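You operate a simulated robot arm through the tools that you are given. There is no shell and no other tool. Be economical: measure what you need, move in short steps, check, and stop when the job is done.

Carry out the task below with a simulated two-armed robot. There is one attempt and no reset: what you move stays moved.

Task
Pick up the grey nut driver with one hand, pass it to the other hand and put it on the top of the packing bench.

Only the result counts: the job must be done as asked and must still hold three seconds after the hand-in. Knocking over, shifting, dropping, spilling or breaking anything else fails it.

Robot
Two 7-joint arms with two-finger parallel grippers on one trunk, on a base that drives. Base frame: it is fixed to the floor where the robot stands at the start and does not move with it; the origin is under the middle of the robot, x ahead of it, y to its left, z up. Units: m, rad, N and s.
The left shoulder is at the start at [0.05, 0.168, 1.032], the right one opposite. With the tool pointing down near the work surface each hand reaches from about 0.22 to 0.66 m from the robot's upright axis, wherever it stands, measured 20 degrees to its own side. Places, roughly: top of the packing bench [-1.3, -2.2, 0.8]. Payload 1.57 kg a hand.
Tool frame (each hand has its own): the origin (TCP) lies between the finger pads and is the grasp point; the fingertips stand 0.03 m ahead of it; z points along the fingers, y is the line along which they close. The gripper opens to 0.08 m. The fingers are 0.017 m wide and 0.012 m thick; the gripper's body (0.04 by 0.082 m) begins 0.08 m behind the TCP.
Orientation is that of the tool frame in the base frame, as a unit quaternion [x, y, z, w]. With the fingers straight down and closing along the base's y, the tool's x points along the base's -x, its y along +y and its z along -z.

Tools
- The arms move only by the tool drive_tool. It takes "left_moves", "right_moves" or both (then of equal length, played together; a hand with none holds still); each is a list of rows, each a list of 7 numbers: the shift along the tool's x, y, z in units of 400 mm (1.0 is 400 mm), then the turn, a rotation vector about the tool's x, y, z in units of 120 degrees (1.0 is 120 degrees), then the finger opening in m, from 0 to 0.08. In form: [[tx, ty, tz, ax, ay, az, grip], ...]. A call has 1 to 8 rows; each row is the pose to reach, as a shift and turn from the pose commanded when the call began, along the tool's axes at that moment. A call with a number of a shift or a turn outside -1 to 1 is refused whole. Each row takes 0.2 s and may step no farther than 0.05 m and 0.15 rad from the row before; otherwise, or with a gripper value out of range, the whole call is refused. A pose out of reach is approached as far as the arm can. The call stops where the force on the tool passes 40 N (or 10 N more than at its start, if that is more) or the arm is blocked; 0.2 s more then pass. The fingers move at their own pace (about 0.045 m/s each) and stop on an object; they squeeze with about 35 N. The grip force told is the motor's: it shows also when the fingers shut on nothing. Time passes only in rows, and 0.2 s behind the last, so rows that repeat a pose let the fingers close. The reply holds the time, the measured pose of the TCP, the force on the tool along the base axes, the opening and the grip force, in the units named above and with some noise, with the torque about the TCP (base axes, N m) and any sound that the robot's microphone picked up, and new pictures: "views" is both (left out), scene, wrist or none (wrist: the cameras of the hands that moved).
- Cameras (640 x 400 px; columns grow to the right, rows downward): "scene" is now at [0.1361, -0.0148, 1.2671]; the picture's right is [-0.21, -0.98, 0.00], its down [-0.47, 0.10, -0.87] and it looks along [0.86, -0.18, -0.48] (base axes); focal length 290 px, centre (320, 200). "left" rides on the left gripper at [0.072, 0.007, -0.122] in its tool frame; the picture's right is [-0.09, 1.00, 0.00], its down [-0.84, -0.08, -0.54] and it looks along [-0.54, -0.05, 0.84] (tool axes); focal length 238 px, centre (320, 200). "right" rides on the right gripper at [0.072, -0.007, -0.122] in its tool frame; the picture's right is [0.09, 1.00, 0.00], its down [-0.84, 0.08, -0.54] and it looks along [-0.54, 0.05, 0.84] (tool axes); focal length 238 px, centre (320, 200). There is no depth. A picture from a camera that has moved, and an enlarged one, comes with that camera's place and axes in the base frame and with its lens. The place of the scene camera against the robot may be out by one fixed shift of up to 0.025 m in any direction.
- slide_trunk(by): slides the trunk up (or, below 0, down) by that many m; the arms and the scene camera ride with it, the base frame stays. It gives what a move gives, with no picture.
- steer(legs): drives the robot by 1 to 6 legs, each [ahead, left, turn to the left] in m, m and rad, along the robot's own axes; the way and the turn of a leg run together, so that a leg with both is an arc; at most 1.5 m and 3.142 rad a leg. The arms and the cameras ride along, it lands a little off, and it stops where it bumps. It gives what a move gives, and a new picture of the scene camera.
- pan_tilt(pan, tilt): turns the head with the scene camera to pan (to the left, within 1.396 rad either way) and tilt (down, from -0.506 to 1.204), counted from straight ahead of the robot. It gives what a move gives, and a new picture of the scene camera.
- enlarge(camera, box): a new picture of the part [left, top, right, bottom] of that camera's present view, enlarged. No time passes.
- finish_job(): hands the job in; it is judged then, once.

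Work in short steps. Places have to be worked out from the pictures, the camera data and where the tool is seen: move nearer, look again, correct. Check each grasp and each placing, and mend what went wrong. You have 120 turns and 260 pictures in all, those below and enlarged ones among them. Open the grippers and draw the arms clear of the work before you hand the job in, unless the task says otherwise; then end with one line.

The tools are called after "Call:" by a JSON object that holds its "fn" and its "kwargs". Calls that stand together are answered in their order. drive_tool: Moves the arms, as the interface text tells. Its arguments: {"type":"object","properties":{"left_moves":{"type":"array","items":{"type":"array","items":{"type":"number"}}},"right_moves":{"type":"array","items":{"type":"array","items":{"type":"number"}}},"views":{"type":"string","enum":["both","scene","wrist","none"]}},"required":[]} The other tools are called the same way: slide_trunk (by) slides the trunk up or down; steer (legs) drives the base; pan_tilt (pan, tilt) turns the head that bears the scene camera; enlarge (camera, box) takes an enlarged picture of a part of a camera's view; finish_job () hands the job in.

At the start:

```text
time_s: 0.0
left_ee_pos: [0.4814, 0.1558, 1.0796]
left_tool_rot: [0.0, 1.0, 0.0, 0.0]
left_contact_force: [0.1, 0.2, -0.6]
left_torque: [-0.02, 0.03, -0.01]
left_grip_width: 0.0801
left_grasp_force: 0.1
right_ee_pos: [0.4235, -0.2854, 1.0333]
right_tool_rot: [0.001, 1.0, 0.0, 0.0]
right_contact_force: [-0.1, 0.3, 0.1]
right_torque: [0.01, 0.03, 0.06]
right_grip_width: 0.0801
right_grasp_force: 0.0
trunk travel left (down, up): [-0.2, 0.243]
robot x, y, heading: [-0.0043, -0.0008, 0.007]
head pan, tilt: [-0.208, 0.506]
```

scene: 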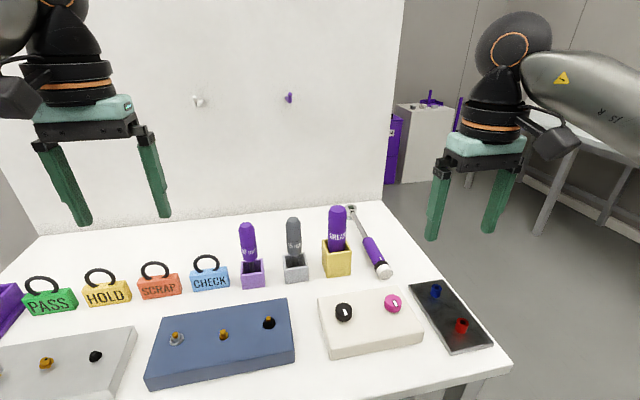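
right: 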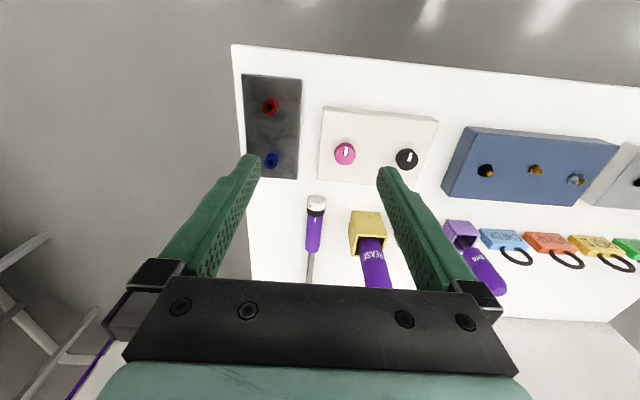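
left: 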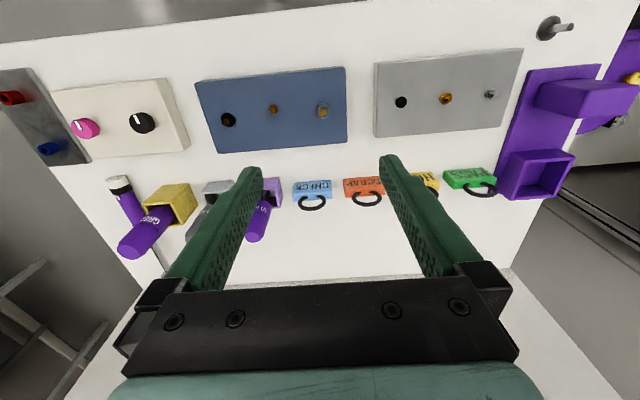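

I see a grey-handled tool standing in a grey holder between two purple ones; I enlarge to check what it is.

Call:
{"fn": "enlarge", "kwargs": {"camera": "scene", "box": [220, 190, 400, 302]}}

Call:
{"fn": "enlarge", "kwargs": {"camera": "left", "box": [100, 160, 300, 285]}}

```text
3.56 times, centred on (310, 246) of scene
camera zoom: at [0.1361, -0.0148, 1.2671], right [-0.21, -0.98, 0.0], down [-0.47, 0.1, -0.87], along [0.86, -0.18, -0.48], focal length 1032 px, centre (356, 36)
```

zoom: 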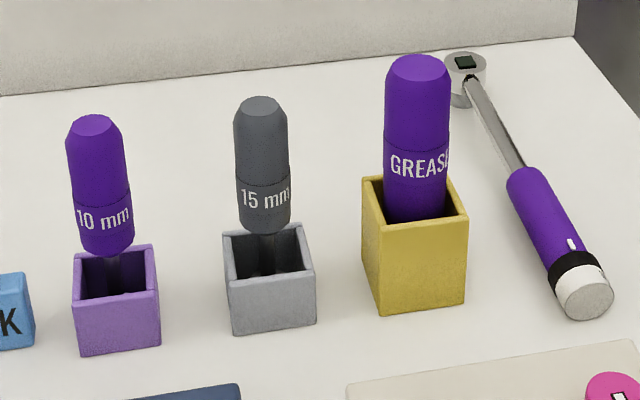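

```text
3.20 times, centred on (200, 222) of left
camera zoom: at [0.4095, 0.1647, 1.2027], right [0.09, 1.0, 0.0], down [0.84, -0.08, 0.54], along [0.54, -0.05, -0.84], focal length 763 px, centre (704, 128)
```

zoom: 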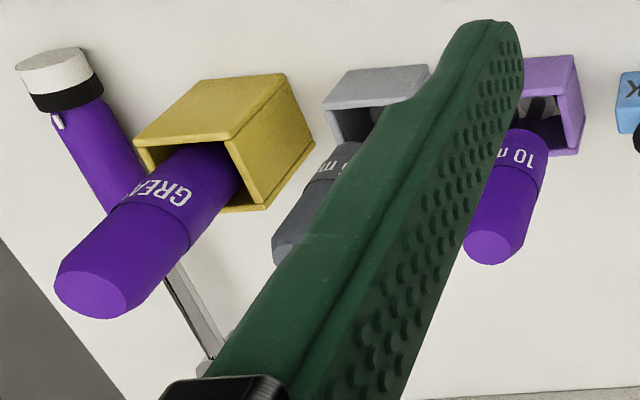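

Grey nut driver ("15 mm") stands in the grey holder; triangulating gives its handle top near (0.645, -0.064, 0.93), table about 0.80. I move the right hand over toward it, staying above the grease tube.

Call:
{"fn": "drive_tool", "kwargs": {"right_moves": [[-0.06, 0.09, -0.02, 0, 0, 0, 0.06], [-0.12, 0.18, -0.04, 0, 0, 0, 0.06], [-0.18, 0.27, -0.06, 0, 0, 0, 0.06], [-0.24, 0.36, -0.075, 0, 0, 0, 0.06], [-0.31, 0.45, -0.075, 0, 0, 0, 0.06], [-0.37, 0.55, -0.075, 0, 0, 0, 0.06]]}}

```text
time_s: 1.4
left_ee_pos: [0.4827, 0.155, 1.0805]
left_tool_rot: [0.0, 1.0, 0.001, -0.001]
left_contact_force: [0.2, 0.4, 0.1]
left_torque: [0.06, -0.01, -0.02]
left_grip_width: 0.0799
left_grasp_force: 0.1
right_ee_pos: [0.5568, -0.0708, 1.056]
right_tool_rot: [0.0, 1.0, 0.0, 0.001]
right_contact_force: [-0.5, -0.2, 0.1]
right_torque: [0.04, 0.03, 0.0]
right_grip_width: 0.06
right_grasp_force: 0.1
right hand out of reach, approached as far as the arm can: row 6
trunk travel left (down, up): [-0.2, 0.243]
robot x, y, heading: [0.0042, -0.0036, -0.001]
head pan, tilt: [-0.208, 0.506]
camera scene: at [0.1365, -0.0167, 1.267], right [-0.21, -0.98, 0.0], down [-0.47, 0.1, -0.87], along [0.86, -0.18, -0.49], focal length 290 px, centre (320, 200)
camera right: at [0.4832, -0.0792, 1.1776], right [-0.09, 1.0, 0.0], down [0.84, 0.08, 0.54], along [0.54, 0.05, -0.84], focal length 238 px, centre (320, 200)
```

scene: 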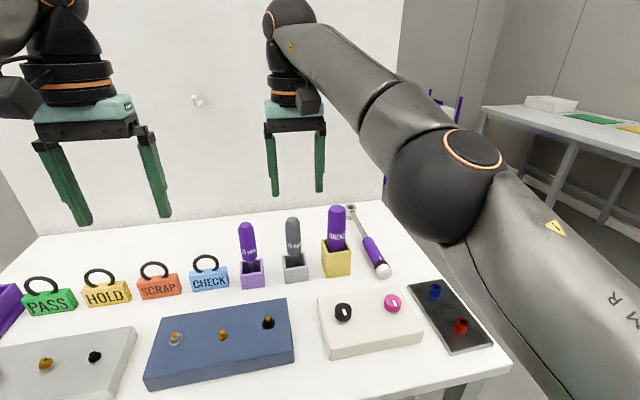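
right: 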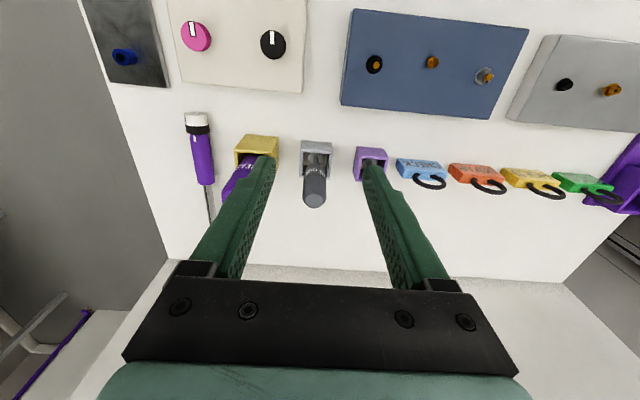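

Reach ended at x=0.557; wrist cameras put the driver top at about (0.65, -0.07, 0.92). I look down to see how much room the base has in front of the table.

Call:
{"fn": "pan_tilt", "kwargs": {"pan": 0.0, "tilt": 1.2}}

```text
time_s: 2.5
left_ee_pos: [0.4809, 0.1566, 1.0802]
left_tool_rot: [0.0, 1.0, 0.001, 0.001]
left_contact_force: [-0.5, -0.1, 0.2]
left_torque: [-0.01, 0.02, -0.02]
left_grip_width: 0.0801
left_grasp_force: 0.1
right_ee_pos: [0.5559, -0.0708, 1.0554]
right_tool_rot: [-0.001, 1.0, -0.001, 0.001]
right_contact_force: [-0.2, 0.8, -0.9]
right_torque: [-0.02, 0.01, -0.02]
right_grip_width: 0.0597
right_grasp_force: 0.0
trunk travel left (down, up): [-0.2, 0.243]
robot x, y, heading: [0.0, 0.0014, -0.002]
head pan, tilt: [0.0, 1.201]
camera scene: at [0.1032, 0.0039, 1.214], right [0.0, -1.0, 0.0], down [-0.93, 0.0, -0.36], along [0.36, 0.0, -0.93], focal length 290 px, centre (320, 200)
```

scene: 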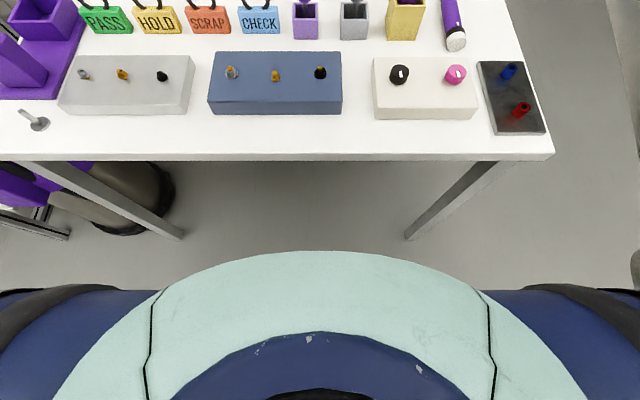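

The table edge is at x≈0.34 and the legs inset to 0.41; the base front is hidden under the chest, so at least 7 cm of room. I drive ahead slowly 0.07 m.

Call:
{"fn": "steer", "kwargs": {"legs": [[0.07, 0, 0]]}}

Call:
{"fn": "pan_tilt", "kwargs": {"pan": -0.15, "tilt": 0.65}}

Call:
{"fn": "enlarge", "kwargs": {"camera": "right", "box": [200, 100, 440, 250]}}

```text
time_s: 3.5
left_ee_pos: [0.5514, 0.1584, 1.0798]
left_tool_rot: [-0.001, 1.0, 0.0, 0.0]
left_contact_force: [-0.6, -0.4, 0.2]
left_torque: [0.0, 0.05, -0.01]
left_grip_width: 0.0799
left_grasp_force: 0.1
right_ee_pos: [0.6265, -0.069, 1.0558]
right_tool_rot: [-0.001, 1.0, 0.0, 0.0]
right_contact_force: [0.5, -0.3, 0.6]
right_torque: [0.0, -0.02, -0.03]
right_grip_width: 0.0599
right_grasp_force: 0.1
trunk travel left (down, up): [-0.2, 0.243]
robot x, y, heading: [0.0683, -0.0016, -0.001]
head pan, tilt: [0.0, 1.201]
camera scene: at [0.173, 0.0042, 1.2139], right [0.0, -1.0, 0.0], down [-0.93, 0.0, -0.36], along [0.36, 0.0, -0.93], focal length 290 px, centre (320, 200)
```

scene: 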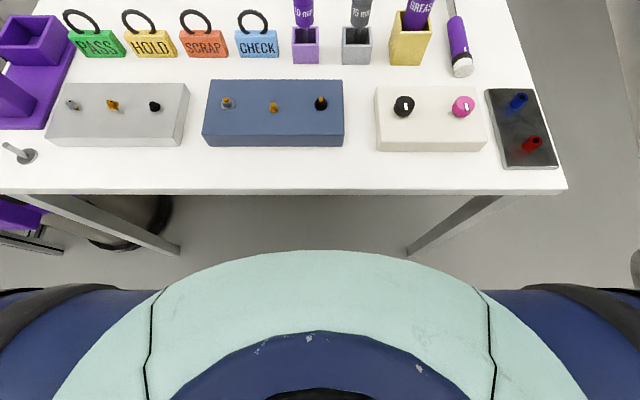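

```text
time_s: 4.4
left_ee_pos: [0.5505, 0.1574, 1.0804]
left_tool_rot: [-0.001, 1.0, 0.0, 0.0]
left_contact_force: [-0.1, -0.5, 0.4]
left_torque: [0.0, 0.01, 0.02]
left_grip_width: 0.08
left_grasp_force: 0.2
right_ee_pos: [0.6263, -0.0684, 1.0572]
right_tool_rot: [0.0, 1.0, 0.0, 0.002]
right_contact_force: [-0.4, -0.3, 0.5]
right_torque: [0.0, -0.03, -0.03]
right_grip_width: 0.0601
right_grasp_force: 0.1
trunk travel left (down, up): [-0.2, 0.243]
robot x, y, heading: [0.0714, 0.004, 0.001]
head pan, tilt: [-0.15, 0.649]
camera scene: at [0.2024, -0.0087, 1.2543], right [-0.15, -0.99, 0.0], down [-0.6, 0.09, -0.8], along [0.79, -0.12, -0.61], focal length 290 px, centre (320, 200)
```

scene: 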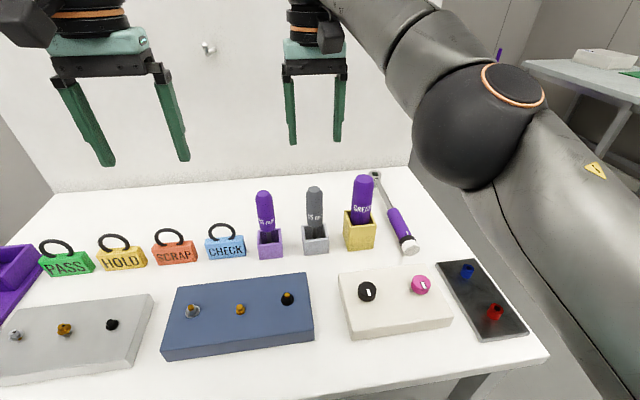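

```text
2.67 times, centred on (320, 175) of right
camera zoom: at [0.5522, -0.0759, 1.178], right [-0.09, 1.0, 0.0], down [0.84, 0.08, 0.54], along [0.54, 0.05, -0.84], focal length 636 px, centre (320, 267)
```

zoom: 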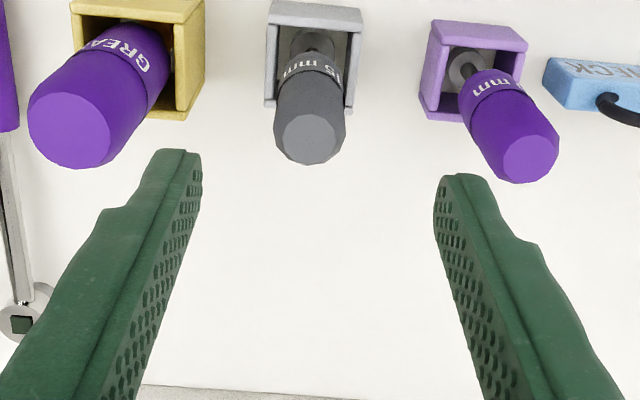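

Driver top now estimated at (0.655, -0.0705, 0.915). I move over it and lower to TCP z≈0.98, tips still above it, then look.

Call:
{"fn": "drive_tool", "kwargs": {"right_moves": [[-0.036, -0.003, 0.03, 0, 0, 0, 0.06], [-0.072, -0.005, 0.08, 0, 0, 0, 0.06], [-0.072, -0.005, 0.14, 0, 0, 0, 0.06], [-0.072, -0.005, 0.19, 0, 0, 0, 0.06]]}}

Call:
{"fn": "enlarge", "kwargs": {"camera": "scene", "box": [240, 100, 400, 260]}}

```text
time_s: 5.4
left_ee_pos: [0.5502, 0.1577, 1.0802]
left_tool_rot: [-0.001, 1.0, -0.001, 0.0]
left_contact_force: [0.3, 0.5, -0.3]
left_torque: [0.01, 0.02, 0.0]
left_grip_width: 0.0802
left_grasp_force: 0.0
right_ee_pos: [0.6524, -0.0704, 0.9797]
right_tool_rot: [-0.001, 1.0, 0.0, 0.001]
right_contact_force: [-0.4, 0.1, 0.1]
right_torque: [0.0, 0.03, 0.03]
right_grip_width: 0.0599
right_grasp_force: 0.0
right hand out of reach, approached as far as the arm can: row 1, 2, 3
trunk travel left (down, up): [-0.2, 0.243]
robot x, y, heading: [0.069, 0.0022, -0.001]
head pan, tilt: [-0.15, 0.649]
camera scene: at [0.2025, -0.0087, 1.2543], right [-0.15, -0.99, 0.0], down [-0.6, 0.09, -0.8], along [0.79, -0.12, -0.6], focal length 290 px, centre (320, 200)
camera right: at [0.5803, -0.0779, 1.1028], right [-0.09, 1.0, 0.0], down [0.84, 0.08, 0.54], along [0.54, 0.05, -0.84], focal length 238 px, centre (320, 200)
```

scene: 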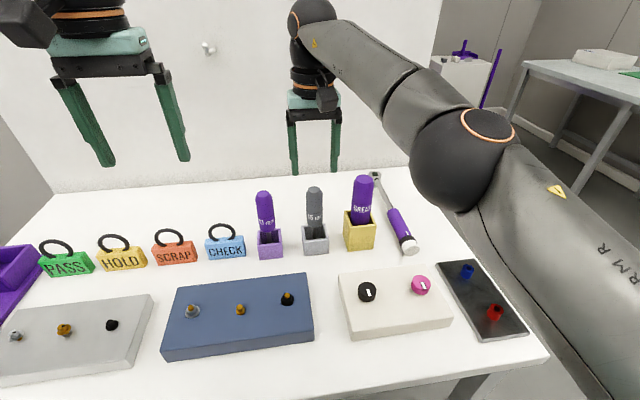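
right: 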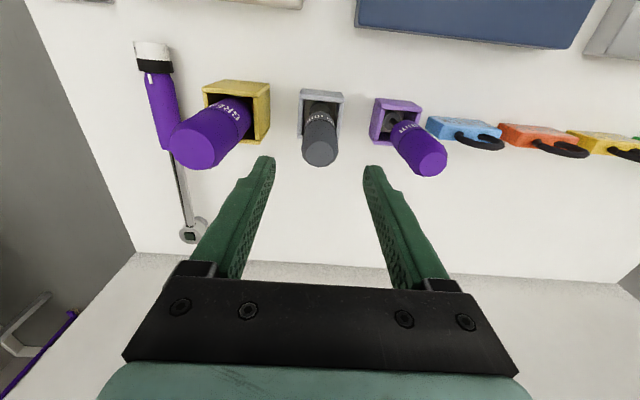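

```text
2.50 times, centred on (320, 180) of scene
camera zoom: at [0.2025, -0.0087, 1.2543], right [-0.15, -0.99, 0.0], down [-0.6, 0.09, -0.8], along [0.79, -0.12, -0.6], focal length 726 px, centre (320, 250)
```

zoom: 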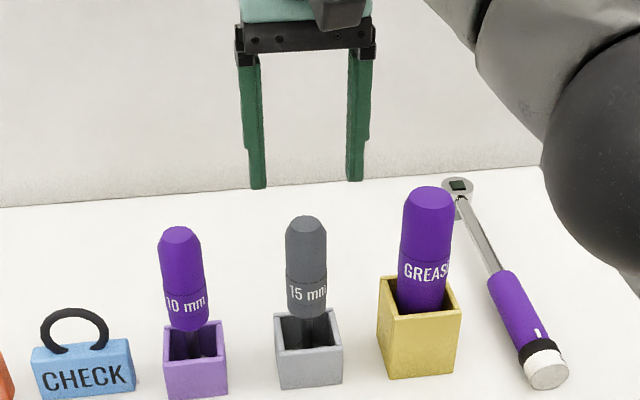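

Cross-checking against the fingertips, the driver is centred at about (0.659, -0.0715) with its top at 0.913. I descend straight to TCP z≈0.906.

Call:
{"fn": "drive_tool", "kwargs": {"right_moves": [[-0.015, -0.003, 0.06, 0, 0, 0, 0.06], [-0.015, -0.003, 0.12, 0, 0, 0, 0.06], [-0.015, -0.003, 0.183, 0, 0, 0, 0.06]]}}

Call:
{"fn": "enlarge", "kwargs": {"camera": "scene", "box": [240, 100, 400, 260]}}

```text
time_s: 6.2
left_ee_pos: [0.55, 0.158, 1.0798]
left_tool_rot: [-0.001, 1.0, 0.001, 0.0]
left_contact_force: [0.9, -0.4, 0.0]
left_torque: [-0.02, 0.02, 0.01]
left_grip_width: 0.08
left_grasp_force: 0.1
right_ee_pos: [0.6607, -0.0717, 0.9062]
right_tool_rot: [-0.002, 1.0, 0.0, 0.001]
right_contact_force: [0.7, -0.3, -0.1]
right_torque: [-0.02, 0.0, -0.01]
right_grip_width: 0.0605
right_grasp_force: 0.1
trunk travel left (down, up): [-0.2, 0.243]
robot x, y, heading: [0.0673, -0.0021, 0.001]
head pan, tilt: [-0.15, 0.649]
camera scene: at [0.2025, -0.0088, 1.2543], right [-0.15, -0.99, 0.0], down [-0.6, 0.09, -0.8], along [0.79, -0.12, -0.6], focal length 290 px, centre (320, 200)
camera right: at [0.5872, -0.0787, 1.0292], right [-0.09, 1.0, 0.0], down [0.84, 0.08, 0.54], along [0.54, 0.05, -0.84], focal length 238 px, centre (320, 200)
```

scene: 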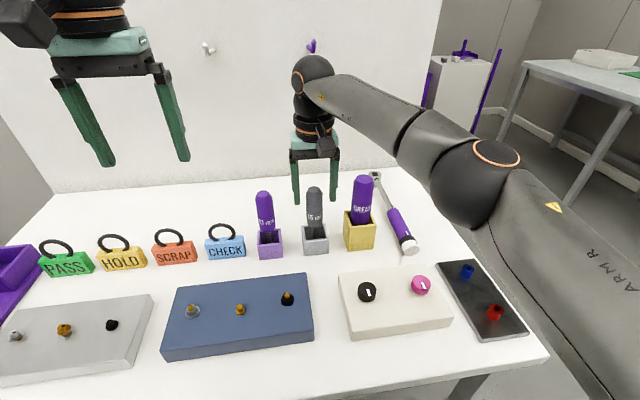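
right: 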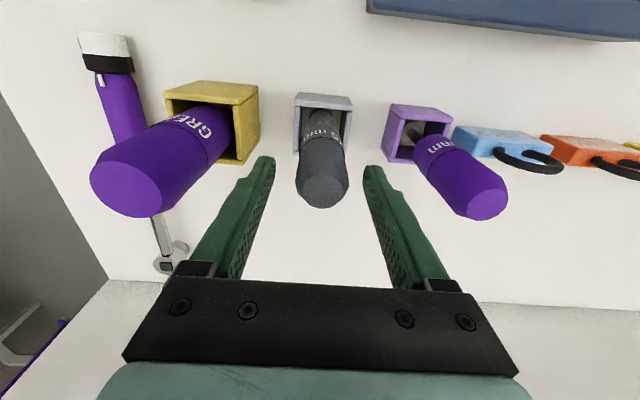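

```text
2.50 times, centred on (320, 180) of scene
camera zoom: at [0.2025, -0.0088, 1.2543], right [-0.15, -0.99, 0.0], down [-0.6, 0.09, -0.8], along [0.79, -0.12, -0.6], focal length 726 px, centre (320, 250)
```

zoom: 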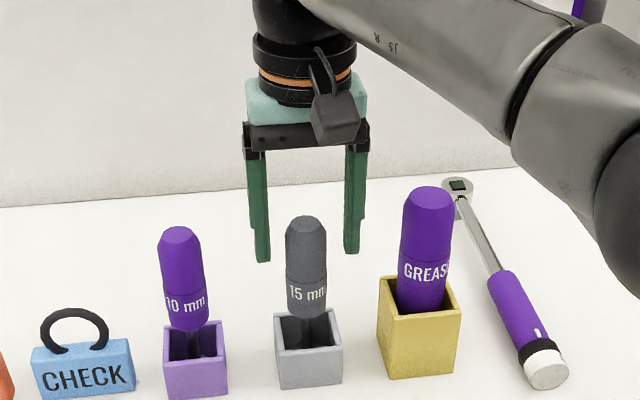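

The TCP projects exactly onto the driver's top in the wrist picture and the fingers flank it. I close the gripper.

Call:
{"fn": "drive_tool", "kwargs": {"right_moves": [[0, 0, 0, 0, 0, 0, 0.04], [0, 0, 0, 0, 0, 0, 0.01], [0, 0, 0, 0, 0, 0, 0.01], [0, 0, 0, 0, 0, 0, 0.01]]}}

Call:
{"fn": "enlarge", "kwargs": {"camera": "scene", "box": [240, 100, 400, 260]}}

```text
time_s: 7.2
left_ee_pos: [0.5514, 0.1584, 1.0793]
left_tool_rot: [-0.002, 1.0, 0.0, -0.001]
left_contact_force: [0.2, 0.9, -0.2]
left_torque: [0.01, -0.02, -0.01]
left_grip_width: 0.08
left_grasp_force: 0.1
right_ee_pos: [0.6603, -0.0717, 0.9077]
right_tool_rot: [-0.001, 1.0, 0.0, 0.001]
right_contact_force: [-0.3, -1.0, 0.4]
right_torque: [0.01, 0.01, 0.01]
right_grip_width: 0.033
right_grasp_force: 34.7
trunk travel left (down, up): [-0.2, 0.243]
robot x, y, heading: [0.0659, 0.0008, 0.003]
head pan, tilt: [-0.15, 0.649]
camera scene: at [0.2025, -0.0087, 1.2543], right [-0.15, -0.99, 0.0], down [-0.6, 0.09, -0.8], along [0.79, -0.12, -0.6], focal length 290 px, centre (320, 200)
camera right: at [0.5871, -0.0786, 1.0297], right [-0.09, 1.0, 0.0], down [0.84, 0.08, 0.54], along [0.54, 0.05, -0.84], focal length 238 px, centre (320, 200)
```

scene: 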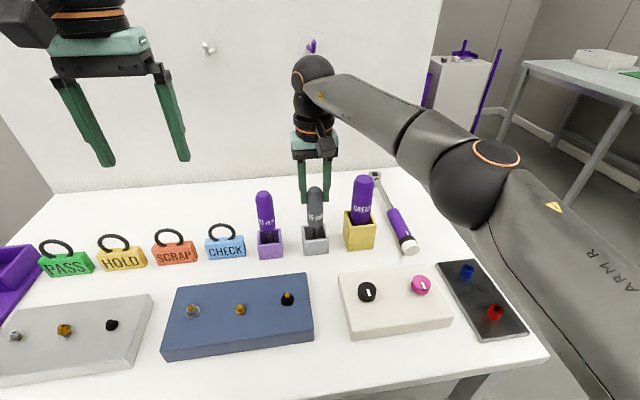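
right: 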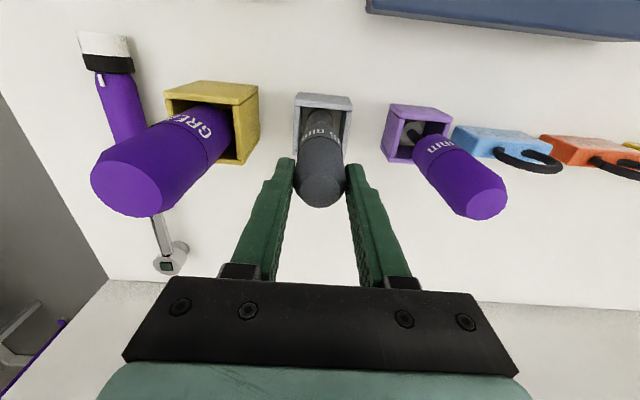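

```text
2.50 times, centred on (320, 180) of scene
camera zoom: at [0.2025, -0.0087, 1.2543], right [-0.15, -0.99, 0.0], down [-0.6, 0.09, -0.8], along [0.79, -0.12, -0.6], focal length 726 px, centre (320, 250)
```

zoom: 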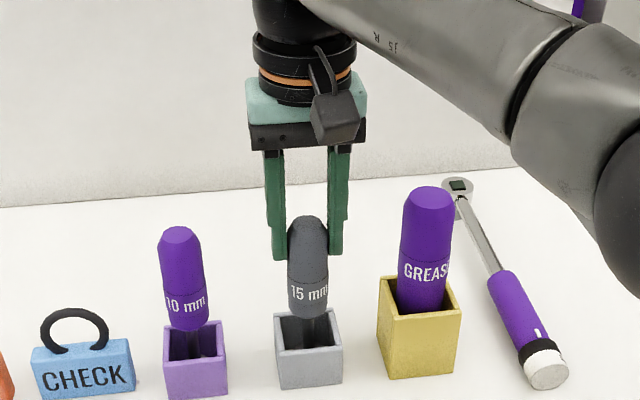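

Gripped (width 0.033, force 35 N). I lift straight up by sliding the trunk, which keeps the pull vertical.

Call:
{"fn": "slide_trunk", "kwargs": {"by": 0.04}}

Call:
{"fn": "enlarge", "kwargs": {"camera": "scene", "box": [240, 120, 400, 280]}}

```text
time_s: 8.1
left_ee_pos: [0.5518, 0.1576, 1.1198]
left_tool_rot: [-0.001, 1.0, 0.0, 0.0]
left_contact_force: [0.5, 0.0, 0.4]
left_torque: [0.0, 0.0, -0.04]
left_grip_width: 0.0796
left_grasp_force: 0.0
right_ee_pos: [0.6606, -0.0712, 0.948]
right_tool_rot: [-0.001, 1.0, 0.0, 0.001]
right_contact_force: [0.1, 0.5, -1.9]
right_torque: [-0.01, 0.02, 0.01]
right_grip_width: 0.0331
right_grasp_force: 34.7
trunk travel left (down, up): [-0.24, 0.203]
robot x, y, heading: [0.0704, 0.0038, 0.003]
head pan, tilt: [-0.15, 0.649]
```

```text
2.50 times, centred on (320, 200) of scene
camera zoom: at [0.2027, -0.0087, 1.2943], right [-0.15, -0.99, 0.0], down [-0.6, 0.09, -0.8], along [0.79, -0.12, -0.6], focal length 726 px, centre (320, 200)
```

zoom: 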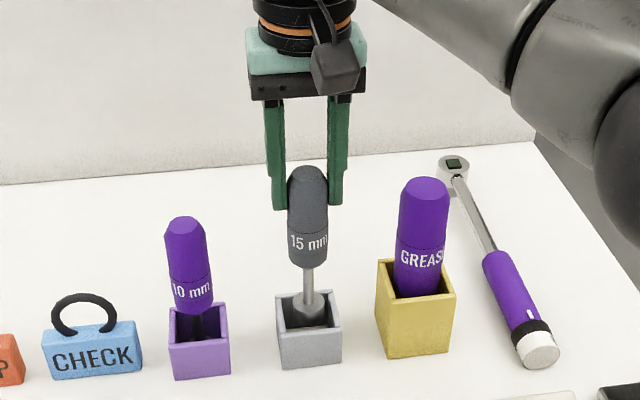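

It lifts cleanly and the holder stays put; the flange on the shaft is coming out. I raise further.

Call:
{"fn": "slide_trunk", "kwargs": {"by": 0.09}}

Call:
{"fn": "enlarge", "kwargs": {"camera": "scene", "box": [240, 120, 400, 280]}}

```text
time_s: 9.3
left_ee_pos: [0.5512, 0.1571, 1.21]
left_tool_rot: [0.0, 1.0, 0.0, 0.0]
left_contact_force: [0.0, 0.3, 0.4]
left_torque: [-0.02, -0.01, 0.02]
left_grip_width: 0.08
left_grasp_force: 0.1
right_ee_pos: [0.6611, -0.072, 1.0365]
right_tool_rot: [-0.001, 1.0, 0.0, 0.001]
right_contact_force: [0.1, 0.1, -1.3]
right_torque: [0.0, -0.01, -0.01]
right_grip_width: 0.0333
right_grasp_force: 34.5
trunk travel left (down, up): [-0.33, 0.113]
robot x, y, heading: [0.0677, -0.004, 0.001]
head pan, tilt: [-0.15, 0.649]
```

```text
2.50 times, centred on (320, 200) of scene
camera zoom: at [0.2027, -0.0087, 1.3842], right [-0.15, -0.99, 0.0], down [-0.6, 0.09, -0.8], along [0.79, -0.12, -0.6], focal length 726 px, centre (320, 200)
```

zoom: 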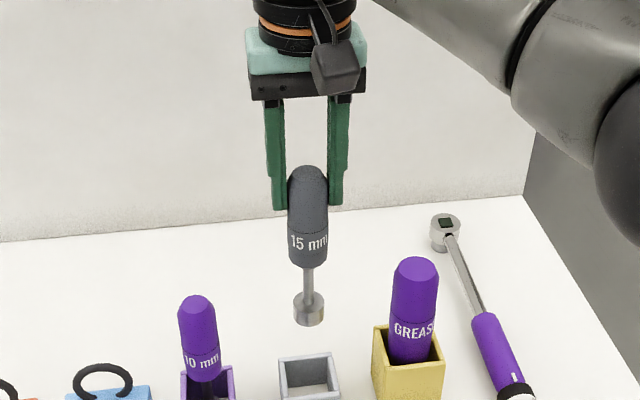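

The driver hangs free of the holder. I back off 0.45 m from the table to have room for the hand-over.

Call:
{"fn": "steer", "kwargs": {"legs": [[-0.45, 0, 0]]}}

Call:
{"fn": "pan_tilt", "kwargs": {"pan": -1.39, "tilt": 0.45}}

```text
time_s: 12.1
left_ee_pos: [0.0961, 0.1536, 1.2109]
left_tool_rot: [0.003, 1.0, 0.0, 0.0]
left_contact_force: [-0.2, -0.5, 0.2]
left_torque: [0.0, -0.02, -0.04]
left_grip_width: 0.0802
left_grasp_force: 0.0
right_ee_pos: [0.2031, -0.0752, 1.0382]
right_tool_rot: [0.003, 1.0, 0.0, 0.0]
right_contact_force: [0.5, 0.1, -1.9]
right_torque: [-0.02, 0.01, -0.01]
right_grip_width: 0.0329
right_grasp_force: 34.9
trunk travel left (down, up): [-0.33, 0.113]
robot x, y, heading: [-0.3866, -0.0004, -0.003]
head pan, tilt: [-0.15, 0.649]
camera scene: at [-0.2538, -0.0089, 1.3844], right [-0.16, -0.99, 0.0], down [-0.6, 0.09, -0.8], along [0.79, -0.12, -0.6], focal length 290 px, centre (320, 200)
```

scene: 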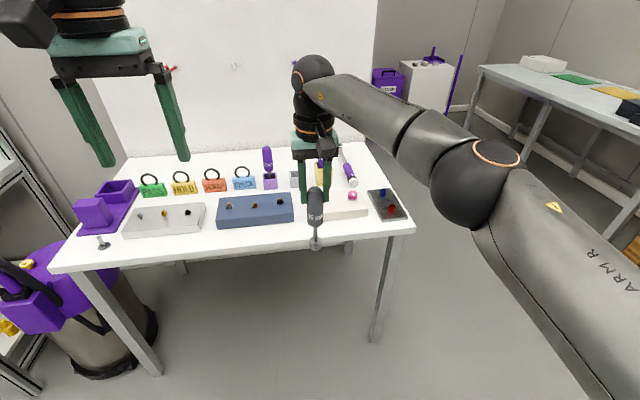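

```text
time_s: 13.5
left_ee_pos: [0.097, 0.1546, 1.2093]
left_tool_rot: [0.002, 1.0, 0.0, 0.0]
left_contact_force: [0.8, 0.8, 0.2]
left_torque: [-0.01, -0.01, -0.03]
left_grip_width: 0.0801
left_grasp_force: 0.1
right_ee_pos: [0.2039, -0.0769, 1.0373]
right_tool_rot: [0.002, 1.0, 0.001, 0.001]
right_contact_force: [-0.4, 1.0, -0.6]
right_torque: [0.0, -0.02, 0.01]
right_grip_width: 0.033
right_grasp_force: 35.1
trunk travel left (down, up): [-0.33, 0.113]
robot x, y, heading: [-0.3871, 0.0024, -0.006]
head pan, tilt: [-1.389, 0.45]
camera scene: at [-0.323, -0.086, 1.4021], right [-0.98, -0.18, 0.0], down [-0.08, 0.43, -0.9], along [0.16, -0.89, -0.44], focal length 290 px, centre (320, 200)
```

scene: 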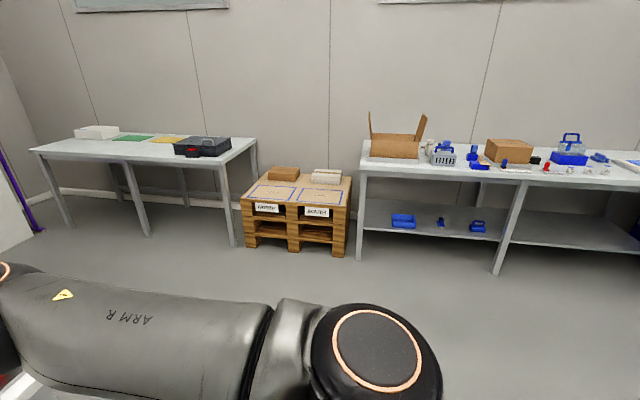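

The right bench (with open carton) matches the packing bench location. Next the hand-over: I draw the right hand in a bit and begin pitching the left hand toward horizontal, kept to the left.

Call:
{"fn": "drive_tool", "kwargs": {"left_moves": [[0.054, 0.042, 0.067, 0.0244, -0.059, 0.0244, 0.08], [0.108, 0.083, 0.133, 0.0489, -0.1179, 0.0489, 0.08], [0.162, 0.125, 0.2, 0.0733, -0.1769, 0.0733, 0.08], [0.217, 0.167, 0.267, 0.0977, -0.2359, 0.0977, 0.08], [0.271, 0.208, 0.333, 0.1222, -0.2948, 0.1222, 0.08], [0.325, 0.25, 0.4, 0.1466, -0.3538, 0.1466, 0.08]], "right_moves": [[0.046, 0, -0.025, 0, 0, 0, 0.01], [0.092, 0, -0.05, 0, 0, 0, 0.01], [0.138, 0, -0.075, 0, 0, 0, 0.01], [0.183, 0, -0.1, 0, 0, 0, 0.01], [0.229, 0, -0.125, 0, 0, 0, 0.01], [0.275, 0, -0.15, 0, 0, 0, 0.01]], "views": "none"}}

Call:
{"fn": "pan_tilt", "kwargs": {"pan": 0.0, "tilt": 0.55}}

```text
time_s: 14.9
left_ee_pos: [-0.0223, 0.2588, 1.0501]
left_tool_rot: [0.154, 0.908, -0.15, 0.359]
left_contact_force: [0.5, -0.3, 0.2]
left_torque: [0.01, 0.0, 0.02]
left_grip_width: 0.0801
left_grasp_force: 0.1
left hand out of reach, approached as far as the arm can: row 6
right_ee_pos: [0.0922, -0.0751, 1.0976]
right_tool_rot: [0.003, 1.0, 0.0, 0.001]
right_contact_force: [-0.2, 0.6, -1.2]
right_torque: [-0.01, 0.06, 0.0]
right_grip_width: 0.033
right_grasp_force: 35.1
trunk travel left (down, up): [-0.33, 0.113]
robot x, y, heading: [-0.3857, 0.0006, -0.003]
head pan, tilt: [-1.389, 0.45]
```

```text
time_s: 16.4
left_ee_pos: [-0.0207, 0.259, 1.0503]
left_tool_rot: [0.151, 0.909, -0.15, 0.358]
left_contact_force: [-0.2, 0.6, 0.4]
left_torque: [-0.01, 0.03, 0.02]
left_grip_width: 0.0799
left_grasp_force: 0.1
right_ee_pos: [0.0932, -0.0764, 1.0975]
right_tool_rot: [0.003, 1.0, 0.0, 0.001]
right_contact_force: [0.7, -0.4, -1.3]
right_torque: [0.0, -0.03, -0.01]
right_grip_width: 0.0331
right_grasp_force: 34.8
trunk travel left (down, up): [-0.33, 0.113]
robot x, y, heading: [-0.3851, 0.0014, -0.01]
head pan, tilt: [0.0, 0.55]
camera scene: at [-0.2493, 0.004, 1.3931], right [-0.01, -1.0, 0.0], down [-0.52, 0.0, -0.85], along [0.85, -0.01, -0.52], focal length 290 px, centre (320, 200)
```

scene: 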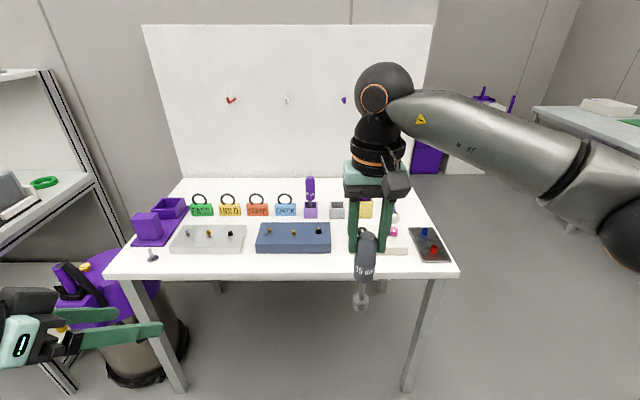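

The driver hangs vertical in the right hand, the left is half pitched. I complete the left hand's turn to horizontal (pointing forward-right) at a stand-off point and push the right hand 0.08 m forward for room.

Call:
{"fn": "drive_tool", "kwargs": {"left_moves": [[-0.035, -0.071, 0.056, 0.0244, -0.059, 0.0244, 0.08], [-0.07, -0.142, 0.112, 0.0489, -0.1179, 0.0489, 0.08], [-0.105, -0.213, 0.169, 0.0733, -0.1769, 0.0733, 0.08], [-0.139, -0.284, 0.225, 0.0977, -0.2359, 0.0977, 0.08], [-0.174, -0.355, 0.281, 0.1222, -0.2948, 0.1222, 0.08], [-0.209, -0.426, 0.337, 0.1466, -0.3538, 0.1466, 0.08]], "right_moves": [[-0.033, 0, 0, 0, 0, 0, 0.01], [-0.067, 0, 0, 0, 0, 0, 0.01], [-0.1, 0, 0, 0, 0, 0, 0.01], [-0.133, 0, 0, 0, 0, 0, 0.01], [-0.167, 0, 0, 0, 0, 0, 0.01], [-0.2, 0, 0, 0, 0, 0, 0.01]]}}

```text
time_s: 17.8
left_ee_pos: [0.0564, 0.0406, 1.0417]
left_tool_rot: [0.272, 0.652, -0.272, 0.654]
left_contact_force: [0.1, 0.3, 0.0]
left_torque: [-0.01, -0.01, 0.0]
left_grip_width: 0.0799
left_grasp_force: 0.2
left hand out of reach, approached as far as the arm can: row 1, 2, 3
right_ee_pos: [0.1759, -0.0759, 1.0984]
right_tool_rot: [0.002, 1.0, 0.0, 0.0]
right_contact_force: [0.9, -0.4, -0.8]
right_torque: [0.02, -0.01, -0.04]
right_grip_width: 0.0329
right_grasp_force: 35.2
trunk travel left (down, up): [-0.33, 0.113]
robot x, y, heading: [-0.3859, -0.002, -0.008]
head pan, tilt: [0.0, 0.55]
camera scene: at [-0.249, 0.0038, 1.3931], right [-0.01, -1.0, 0.0], down [-0.52, 0.0, -0.85], along [0.85, 0.0, -0.52], focal length 290 px, centre (320, 200)
camera right: at [0.1017, -0.0817, 1.2206], right [-0.09, 1.0, 0.0], down [0.84, 0.07, 0.54], along [0.54, 0.05, -0.84], focal length 238 px, centre (320, 200)
camera left: at [-0.0258, 0.1325, 0.9704], right [0.71, 0.7, 0.09], down [-0.44, 0.33, 0.84], along [0.56, -0.63, 0.54], focal length 238 px, centre (320, 200)
```

scene: 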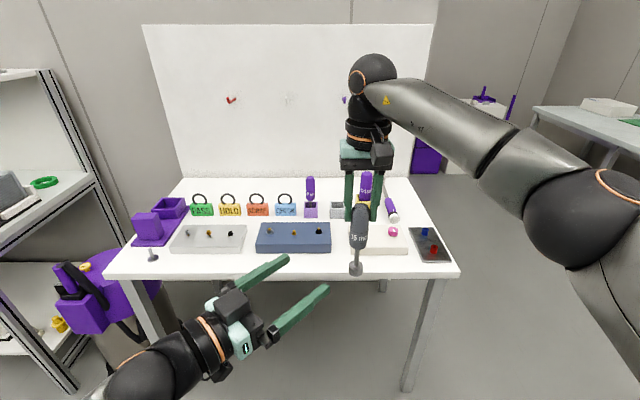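
right: 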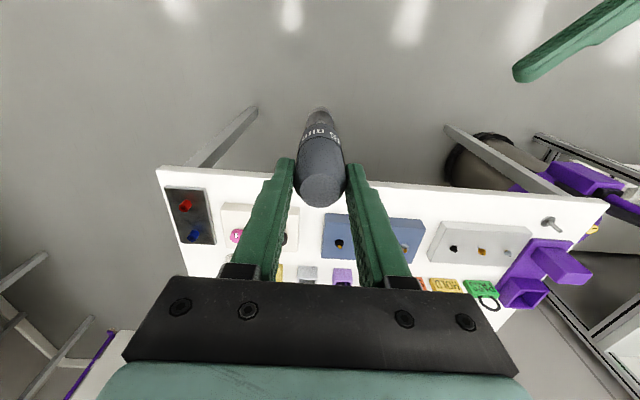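
left: 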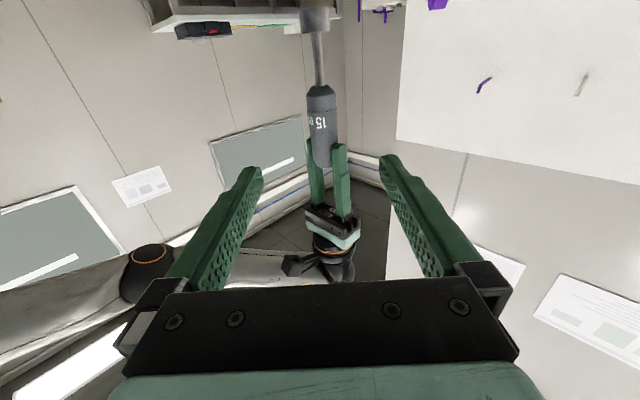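

Well aligned: the driver's axis lies on the left hand's line (lateral offset ~2 mm), handle spans z 1.01–1.068 below the right fingertips, left hand at 1.042. I advance 0.15 m along the left fingers.

Call:
{"fn": "drive_tool", "kwargs": {"left_moves": [[0, 0.003, 0.075, 0, 0, 0, 0.08], [0, 0.005, 0.15, 0, 0, 0, 0.08], [0, 0.005, 0.225, 0, 0, 0, 0.08], [0, 0.005, 0.3, 0, 0, 0, 0.08], [0, 0.005, 0.375, 0, 0, 0, 0.08]]}}

```text
time_s: 19.0
left_ee_pos: [0.1626, -0.0635, 1.0444]
left_tool_rot: [0.271, 0.653, -0.271, 0.653]
left_contact_force: [-0.2, 0.0, 0.5]
left_torque: [-0.02, 0.01, -0.01]
left_grip_width: 0.08
left_grasp_force: 0.1
right_ee_pos: [0.1747, -0.0749, 1.0991]
right_tool_rot: [0.003, 1.0, 0.0, 0.001]
right_contact_force: [0.3, -0.2, -0.6]
right_torque: [0.0, 0.02, -0.04]
right_grip_width: 0.0331
right_grasp_force: 35.1
trunk travel left (down, up): [-0.33, 0.113]
robot x, y, heading: [-0.384, 0.0033, -0.006]
head pan, tilt: [0.0, 0.55]
camera scene: at [-0.2491, 0.0037, 1.3931], right [-0.01, -1.0, 0.0], down [-0.52, 0.0, -0.85], along [0.85, 0.0, -0.52], focal length 290 px, centre (320, 200)
camera left: at [0.0814, 0.0295, 0.9729], right [0.71, 0.7, 0.09], down [-0.44, 0.33, 0.84], along [0.56, -0.63, 0.54], focal length 238 px, centre (320, 200)
```

scene: 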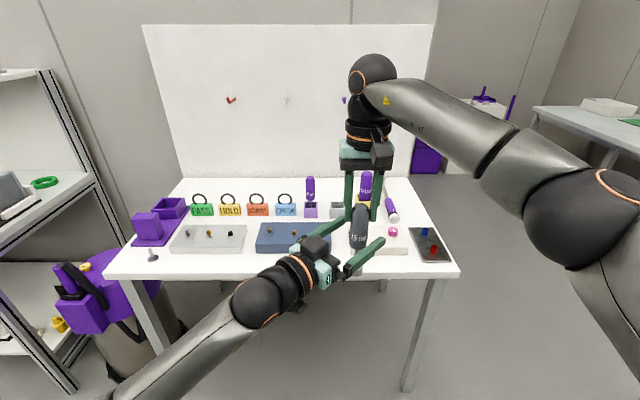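
left: 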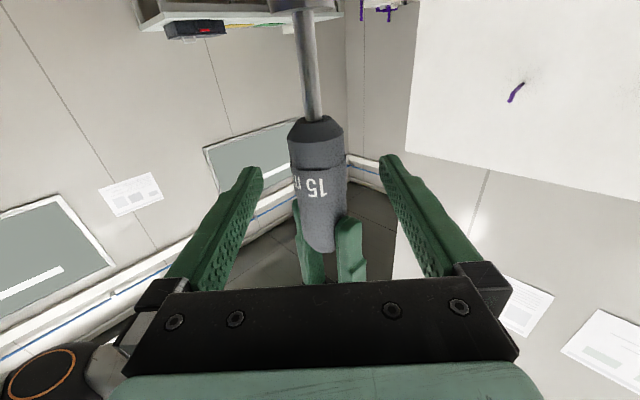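

The driver sits centred between the left fingers at the label, clear of the right fingertips. I advance 4 mm and close the left hand.

Call:
{"fn": "drive_tool", "kwargs": {"left_moves": [[0, 0, 0.01, 0, 0, 0, 0.08], [0, 0, 0.01, 0, 0, 0, 0.05], [0, 0, 0.01, 0, 0, 0, 0.01], [0, 0, 0.01, 0, 0, 0, 0.01], [0, 0, 0.01, 0, 0, 0, 0.01], [0, 0, 0.01, 0, 0, 0, 0.01]]}}

```text
time_s: 20.4
left_ee_pos: [0.1652, -0.0641, 1.0432]
left_tool_rot: [0.272, 0.653, -0.272, 0.653]
left_contact_force: [3.2, -0.1, 0.9]
left_torque: [-0.14, 0.39, -0.1]
left_grip_width: 0.0323
left_grasp_force: 33.1
right_ee_pos: [0.175, -0.0746, 1.0985]
right_tool_rot: [0.002, 1.0, 0.0, 0.0]
right_contact_force: [-3.7, -0.2, -2.8]
right_torque: [0.15, -0.16, 0.15]
right_grip_width: 0.0331
right_grasp_force: 34.9
trunk travel left (down, up): [-0.33, 0.113]
robot x, y, heading: [-0.3855, 0.0038, -0.009]
head pan, tilt: [0.0, 0.55]
camera scene: at [-0.2493, 0.004, 1.3931], right [-0.01, -1.0, 0.0], down [-0.52, 0.0, -0.85], along [0.85, 0.0, -0.52], focal length 290 px, centre (320, 200)
camera left: at [0.0835, 0.0269, 0.9726], right [0.71, 0.7, 0.09], down [-0.44, 0.33, 0.84], along [0.56, -0.63, 0.54], focal length 238 px, centre (320, 200)
```

scene: 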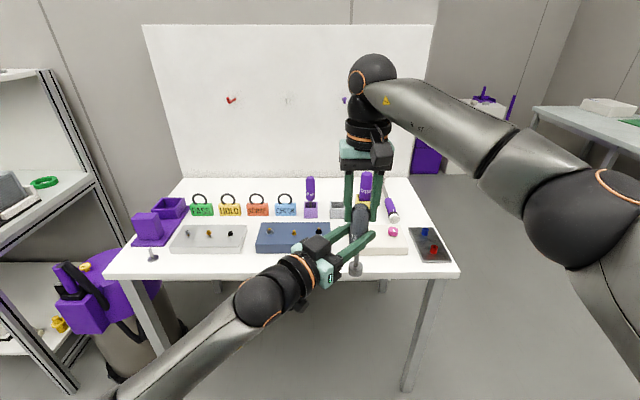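
left: 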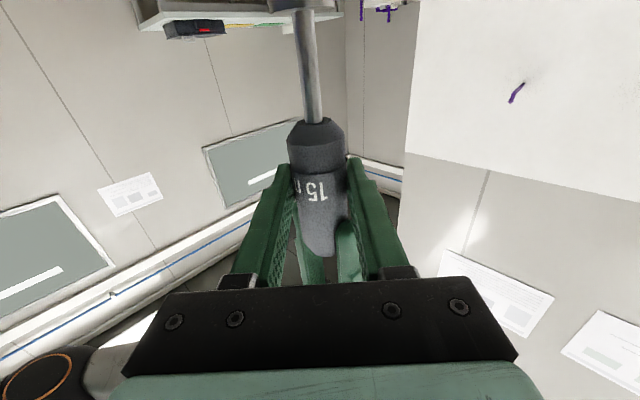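

Both hands hold the driver (left width 0.032, 33 N). I open the right hand, then lift it away straight up.

Call:
{"fn": "drive_tool", "kwargs": {"right_moves": [[0, 0, 0, 0, 0, 0, 0.06], [0, 0, 0, 0, 0, 0, 0.07], [0, 0, 0, 0, 0, 0, 0.07], [0, 0, -0.05, 0, 0, 0, 0.07], [0, 0, -0.13, 0, 0, 0, 0.07], [0, 0, -0.2, 0, 0, 0, 0.07], [0, -0.1, -0.25, 0, 0, 0, 0.07]]}}

```text
time_s: 22.0
left_ee_pos: [0.1644, -0.0672, 1.0436]
left_tool_rot: [0.273, 0.652, -0.272, 0.652]
left_contact_force: [-0.1, -0.7, -0.2]
left_torque: [0.05, 0.02, 0.03]
left_grip_width: 0.0323
left_grasp_force: 34.7
right_ee_pos: [0.1743, -0.117, 1.1972]
right_tool_rot: [0.003, 1.0, 0.0, 0.001]
right_contact_force: [-0.1, 0.0, 0.8]
right_torque: [0.0, 0.02, 0.0]
right_grip_width: 0.0701
right_grasp_force: 0.1
trunk travel left (down, up): [-0.33, 0.113]
robot x, y, heading: [-0.3861, 0.0021, -0.005]
head pan, tilt: [0.0, 0.55]
camera scene: at [-0.2492, 0.0026, 1.393], right [-0.01, -1.0, 0.0], down [-0.52, 0.0, -0.85], along [0.85, 0.0, -0.52], focal length 290 px, centre (320, 200)
camera right: at [0.1, -0.1226, 1.3197], right [-0.09, 1.0, 0.0], down [0.84, 0.07, 0.54], along [0.54, 0.05, -0.84], focal length 238 px, centre (320, 200)
```

scene: 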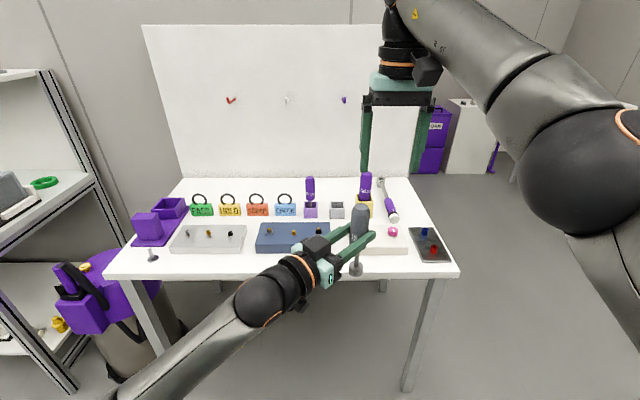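
right: 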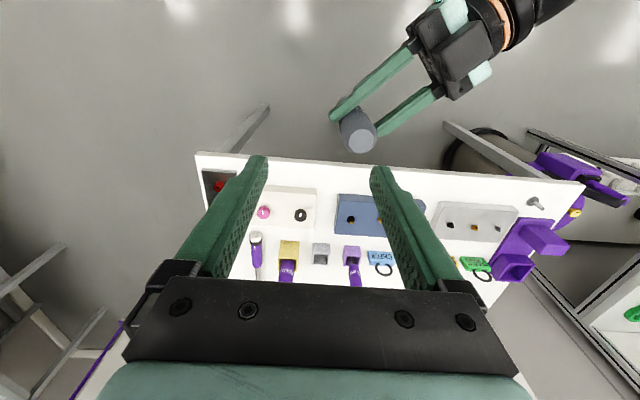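

Hand-over complete: the left hand alone holds the driver. I back 0.1 m more and turn right by 90° to face the packing bench.

Call:
{"fn": "steer", "kwargs": {"legs": [[-0.1, 0, 0], [0, 0, -1.571]]}}

Call:
{"fn": "pan_tilt", "kwargs": {"pan": -1.0, "tilt": 0.5}}

```text
time_s: 27.0
left_ee_pos: [-0.5526, -0.5498, 1.0437]
left_tool_rot: [0.654, 0.269, -0.654, 0.269]
left_contact_force: [0.1, -0.5, -1.3]
left_torque: [0.0, -0.05, 0.03]
left_grip_width: 0.0321
left_grasp_force: 34.8
right_ee_pos: [-0.6004, -0.5595, 1.1981]
right_tool_rot: [0.709, 0.706, -0.001, 0.0]
right_contact_force: [0.1, 0.6, 0.4]
right_torque: [0.0, 0.04, 0.03]
right_grip_width: 0.0699
right_grasp_force: 0.0
trunk travel left (down, up): [-0.33, 0.113]
robot x, y, heading: [-0.4867, 0.0005, -1.569]
head pan, tilt: [0.0, 0.55]
camera scene: at [-0.4803, -0.1246, 1.3931], right [-1.0, 0.0, 0.0], down [0.0, 0.52, -0.85], along [0.0, -0.85, -0.52], focal length 290 px, centre (320, 200)
```

scene: 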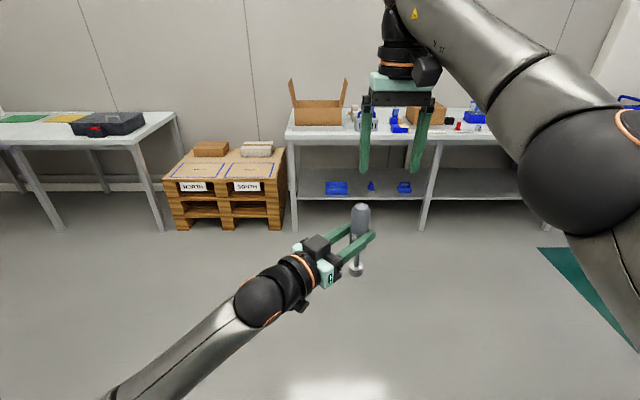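

```text
time_s: 28.3
left_ee_pos: [-0.5526, -0.55, 1.043]
left_tool_rot: [0.654, 0.27, -0.654, 0.27]
left_contact_force: [-0.9, -0.8, -1.5]
left_torque: [0.03, -0.01, 0.0]
left_grip_width: 0.0318
left_grasp_force: 34.8
right_ee_pos: [-0.601, -0.5583, 1.1967]
right_tool_rot: [0.708, 0.706, 0.0, 0.001]
right_contact_force: [-0.2, 0.4, -0.7]
right_torque: [-0.01, 0.01, -0.02]
right_grip_width: 0.0699
right_grasp_force: 0.1
trunk travel left (down, up): [-0.33, 0.113]
robot x, y, heading: [-0.4893, 0.0012, -1.571]
head pan, tilt: [-1.0, 0.499]
camera scene: at [-0.5567, -0.0838, 1.3977], right [-0.54, 0.84, 0.0], down [0.4, 0.26, -0.88], along [-0.74, -0.47, -0.48], focal length 290 px, centre (320, 200)
```

scene: 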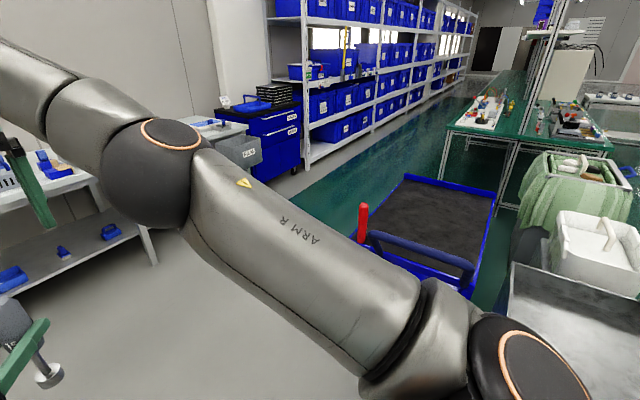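

A cart stands at about x -1.7, otherwise the way is clear. I drive diagonally toward the bench, stopping well short, and look at the bench top.

Call:
{"fn": "steer", "kwargs": {"legs": [[0.6, -0.35, 0]]}}

Call:
{"fn": "pan_tilt", "kwargs": {"pan": -0.15, "tilt": 0.55}}

```text
time_s: 32.1
left_ee_pos: [-0.8949, -1.1528, 1.044]
left_tool_rot: [0.653, 0.272, -0.653, 0.272]
left_contact_force: [0.5, -0.5, -0.9]
left_torque: [-0.03, -0.02, -0.01]
left_grip_width: 0.032
left_grasp_force: 35.3
right_ee_pos: [-0.9437, -1.1618, 1.1975]
right_tool_rot: [0.706, 0.709, -0.001, 0.0]
right_contact_force: [0.2, 0.4, 0.7]
right_torque: [0.01, 0.02, 0.02]
right_grip_width: 0.0698
right_grasp_force: 0.1
trunk travel left (down, up): [-0.33, 0.113]
robot x, y, heading: [-0.8365, -0.5962, -1.566]
head pan, tilt: [-1.0, 0.499]
camera scene: at [-0.9028, -0.6867, 1.3976], right [-0.54, 0.84, 0.0], down [0.4, 0.26, -0.88], along [-0.74, -0.48, -0.48], focal length 290 px, centre (320, 200)
```

scene: 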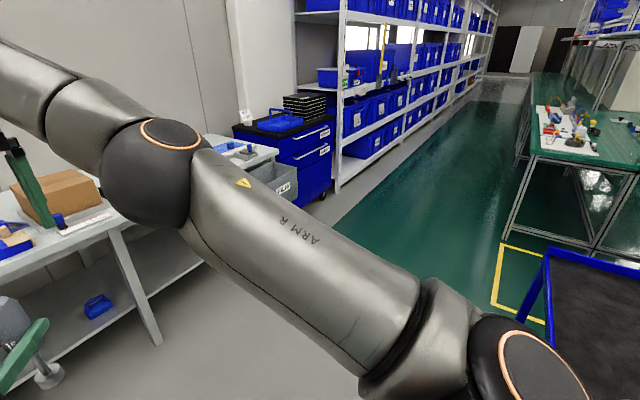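

```text
time_s: 33.3
left_ee_pos: [-0.8953, -1.1528, 1.0431]
left_tool_rot: [-0.653, -0.271, 0.653, -0.272]
left_contact_force: [-0.1, -0.9, -1.7]
left_torque: [0.0, -0.01, 0.04]
left_grip_width: 0.0318
left_grasp_force: 34.3
right_ee_pos: [-0.9439, -1.1616, 1.1974]
right_tool_rot: [0.706, 0.708, -0.001, 0.001]
right_contact_force: [0.7, 0.5, -0.8]
right_torque: [-0.02, -0.03, 0.0]
right_grip_width: 0.07
right_grasp_force: 0.0
trunk travel left (down, up): [-0.33, 0.113]
robot x, y, heading: [-0.8356, -0.599, -1.565]
head pan, tilt: [-0.15, 0.55]
camera scene: at [-0.8394, -0.7259, 1.3931], right [-0.99, 0.15, 0.0], down [0.08, 0.52, -0.85], along [-0.13, -0.84, -0.52], focal length 290 px, centre (320, 200)
```

scene: 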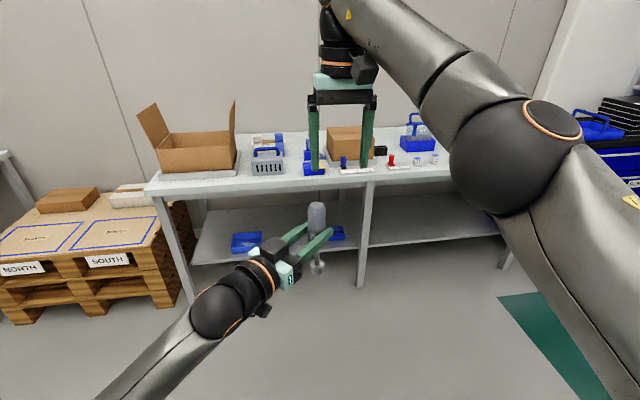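

I enlarge the bench top to find a free patch.

Call:
{"fn": "enlarge", "kwargs": {"camera": "scene", "box": [140, 90, 480, 302]}}

Call:
{"fn": "enlarge", "kwargs": {"camera": "right", "box": [0, 0, 640, 400]}}

```text
1.88 times, centred on (310, 196) of scene
camera zoom: at [-0.8394, -0.7259, 1.3931], right [-0.99, 0.15, 0.0], down [0.08, 0.52, -0.85], along [-0.13, -0.84, -0.52], focal length 546 px, centre (339, 208)
```

zoom: 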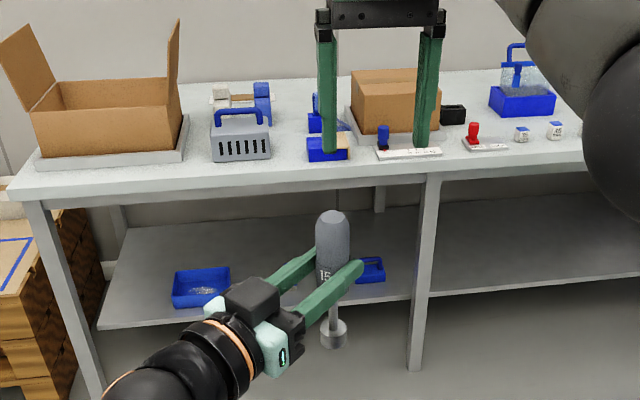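

```text
1.00 times, centred on (320, 200) of right (not enlarged: the box is as wide or as high as the picture)
camera zoom: at [-0.9522, -1.09, 1.3198], right [1.0, 0.1, 0.0], down [0.08, -0.84, 0.54], along [0.05, -0.54, -0.84], focal length 238 px, centre (320, 200)
```

zoom: 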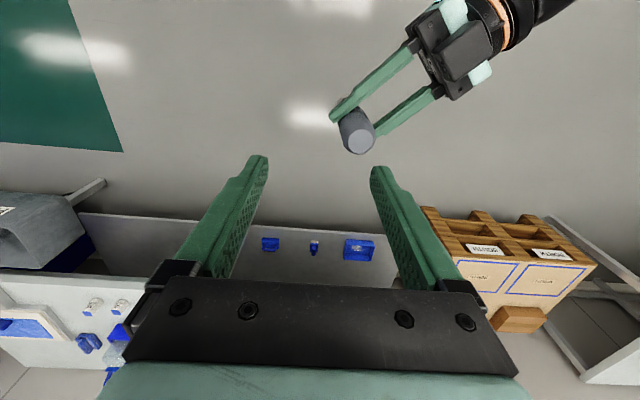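

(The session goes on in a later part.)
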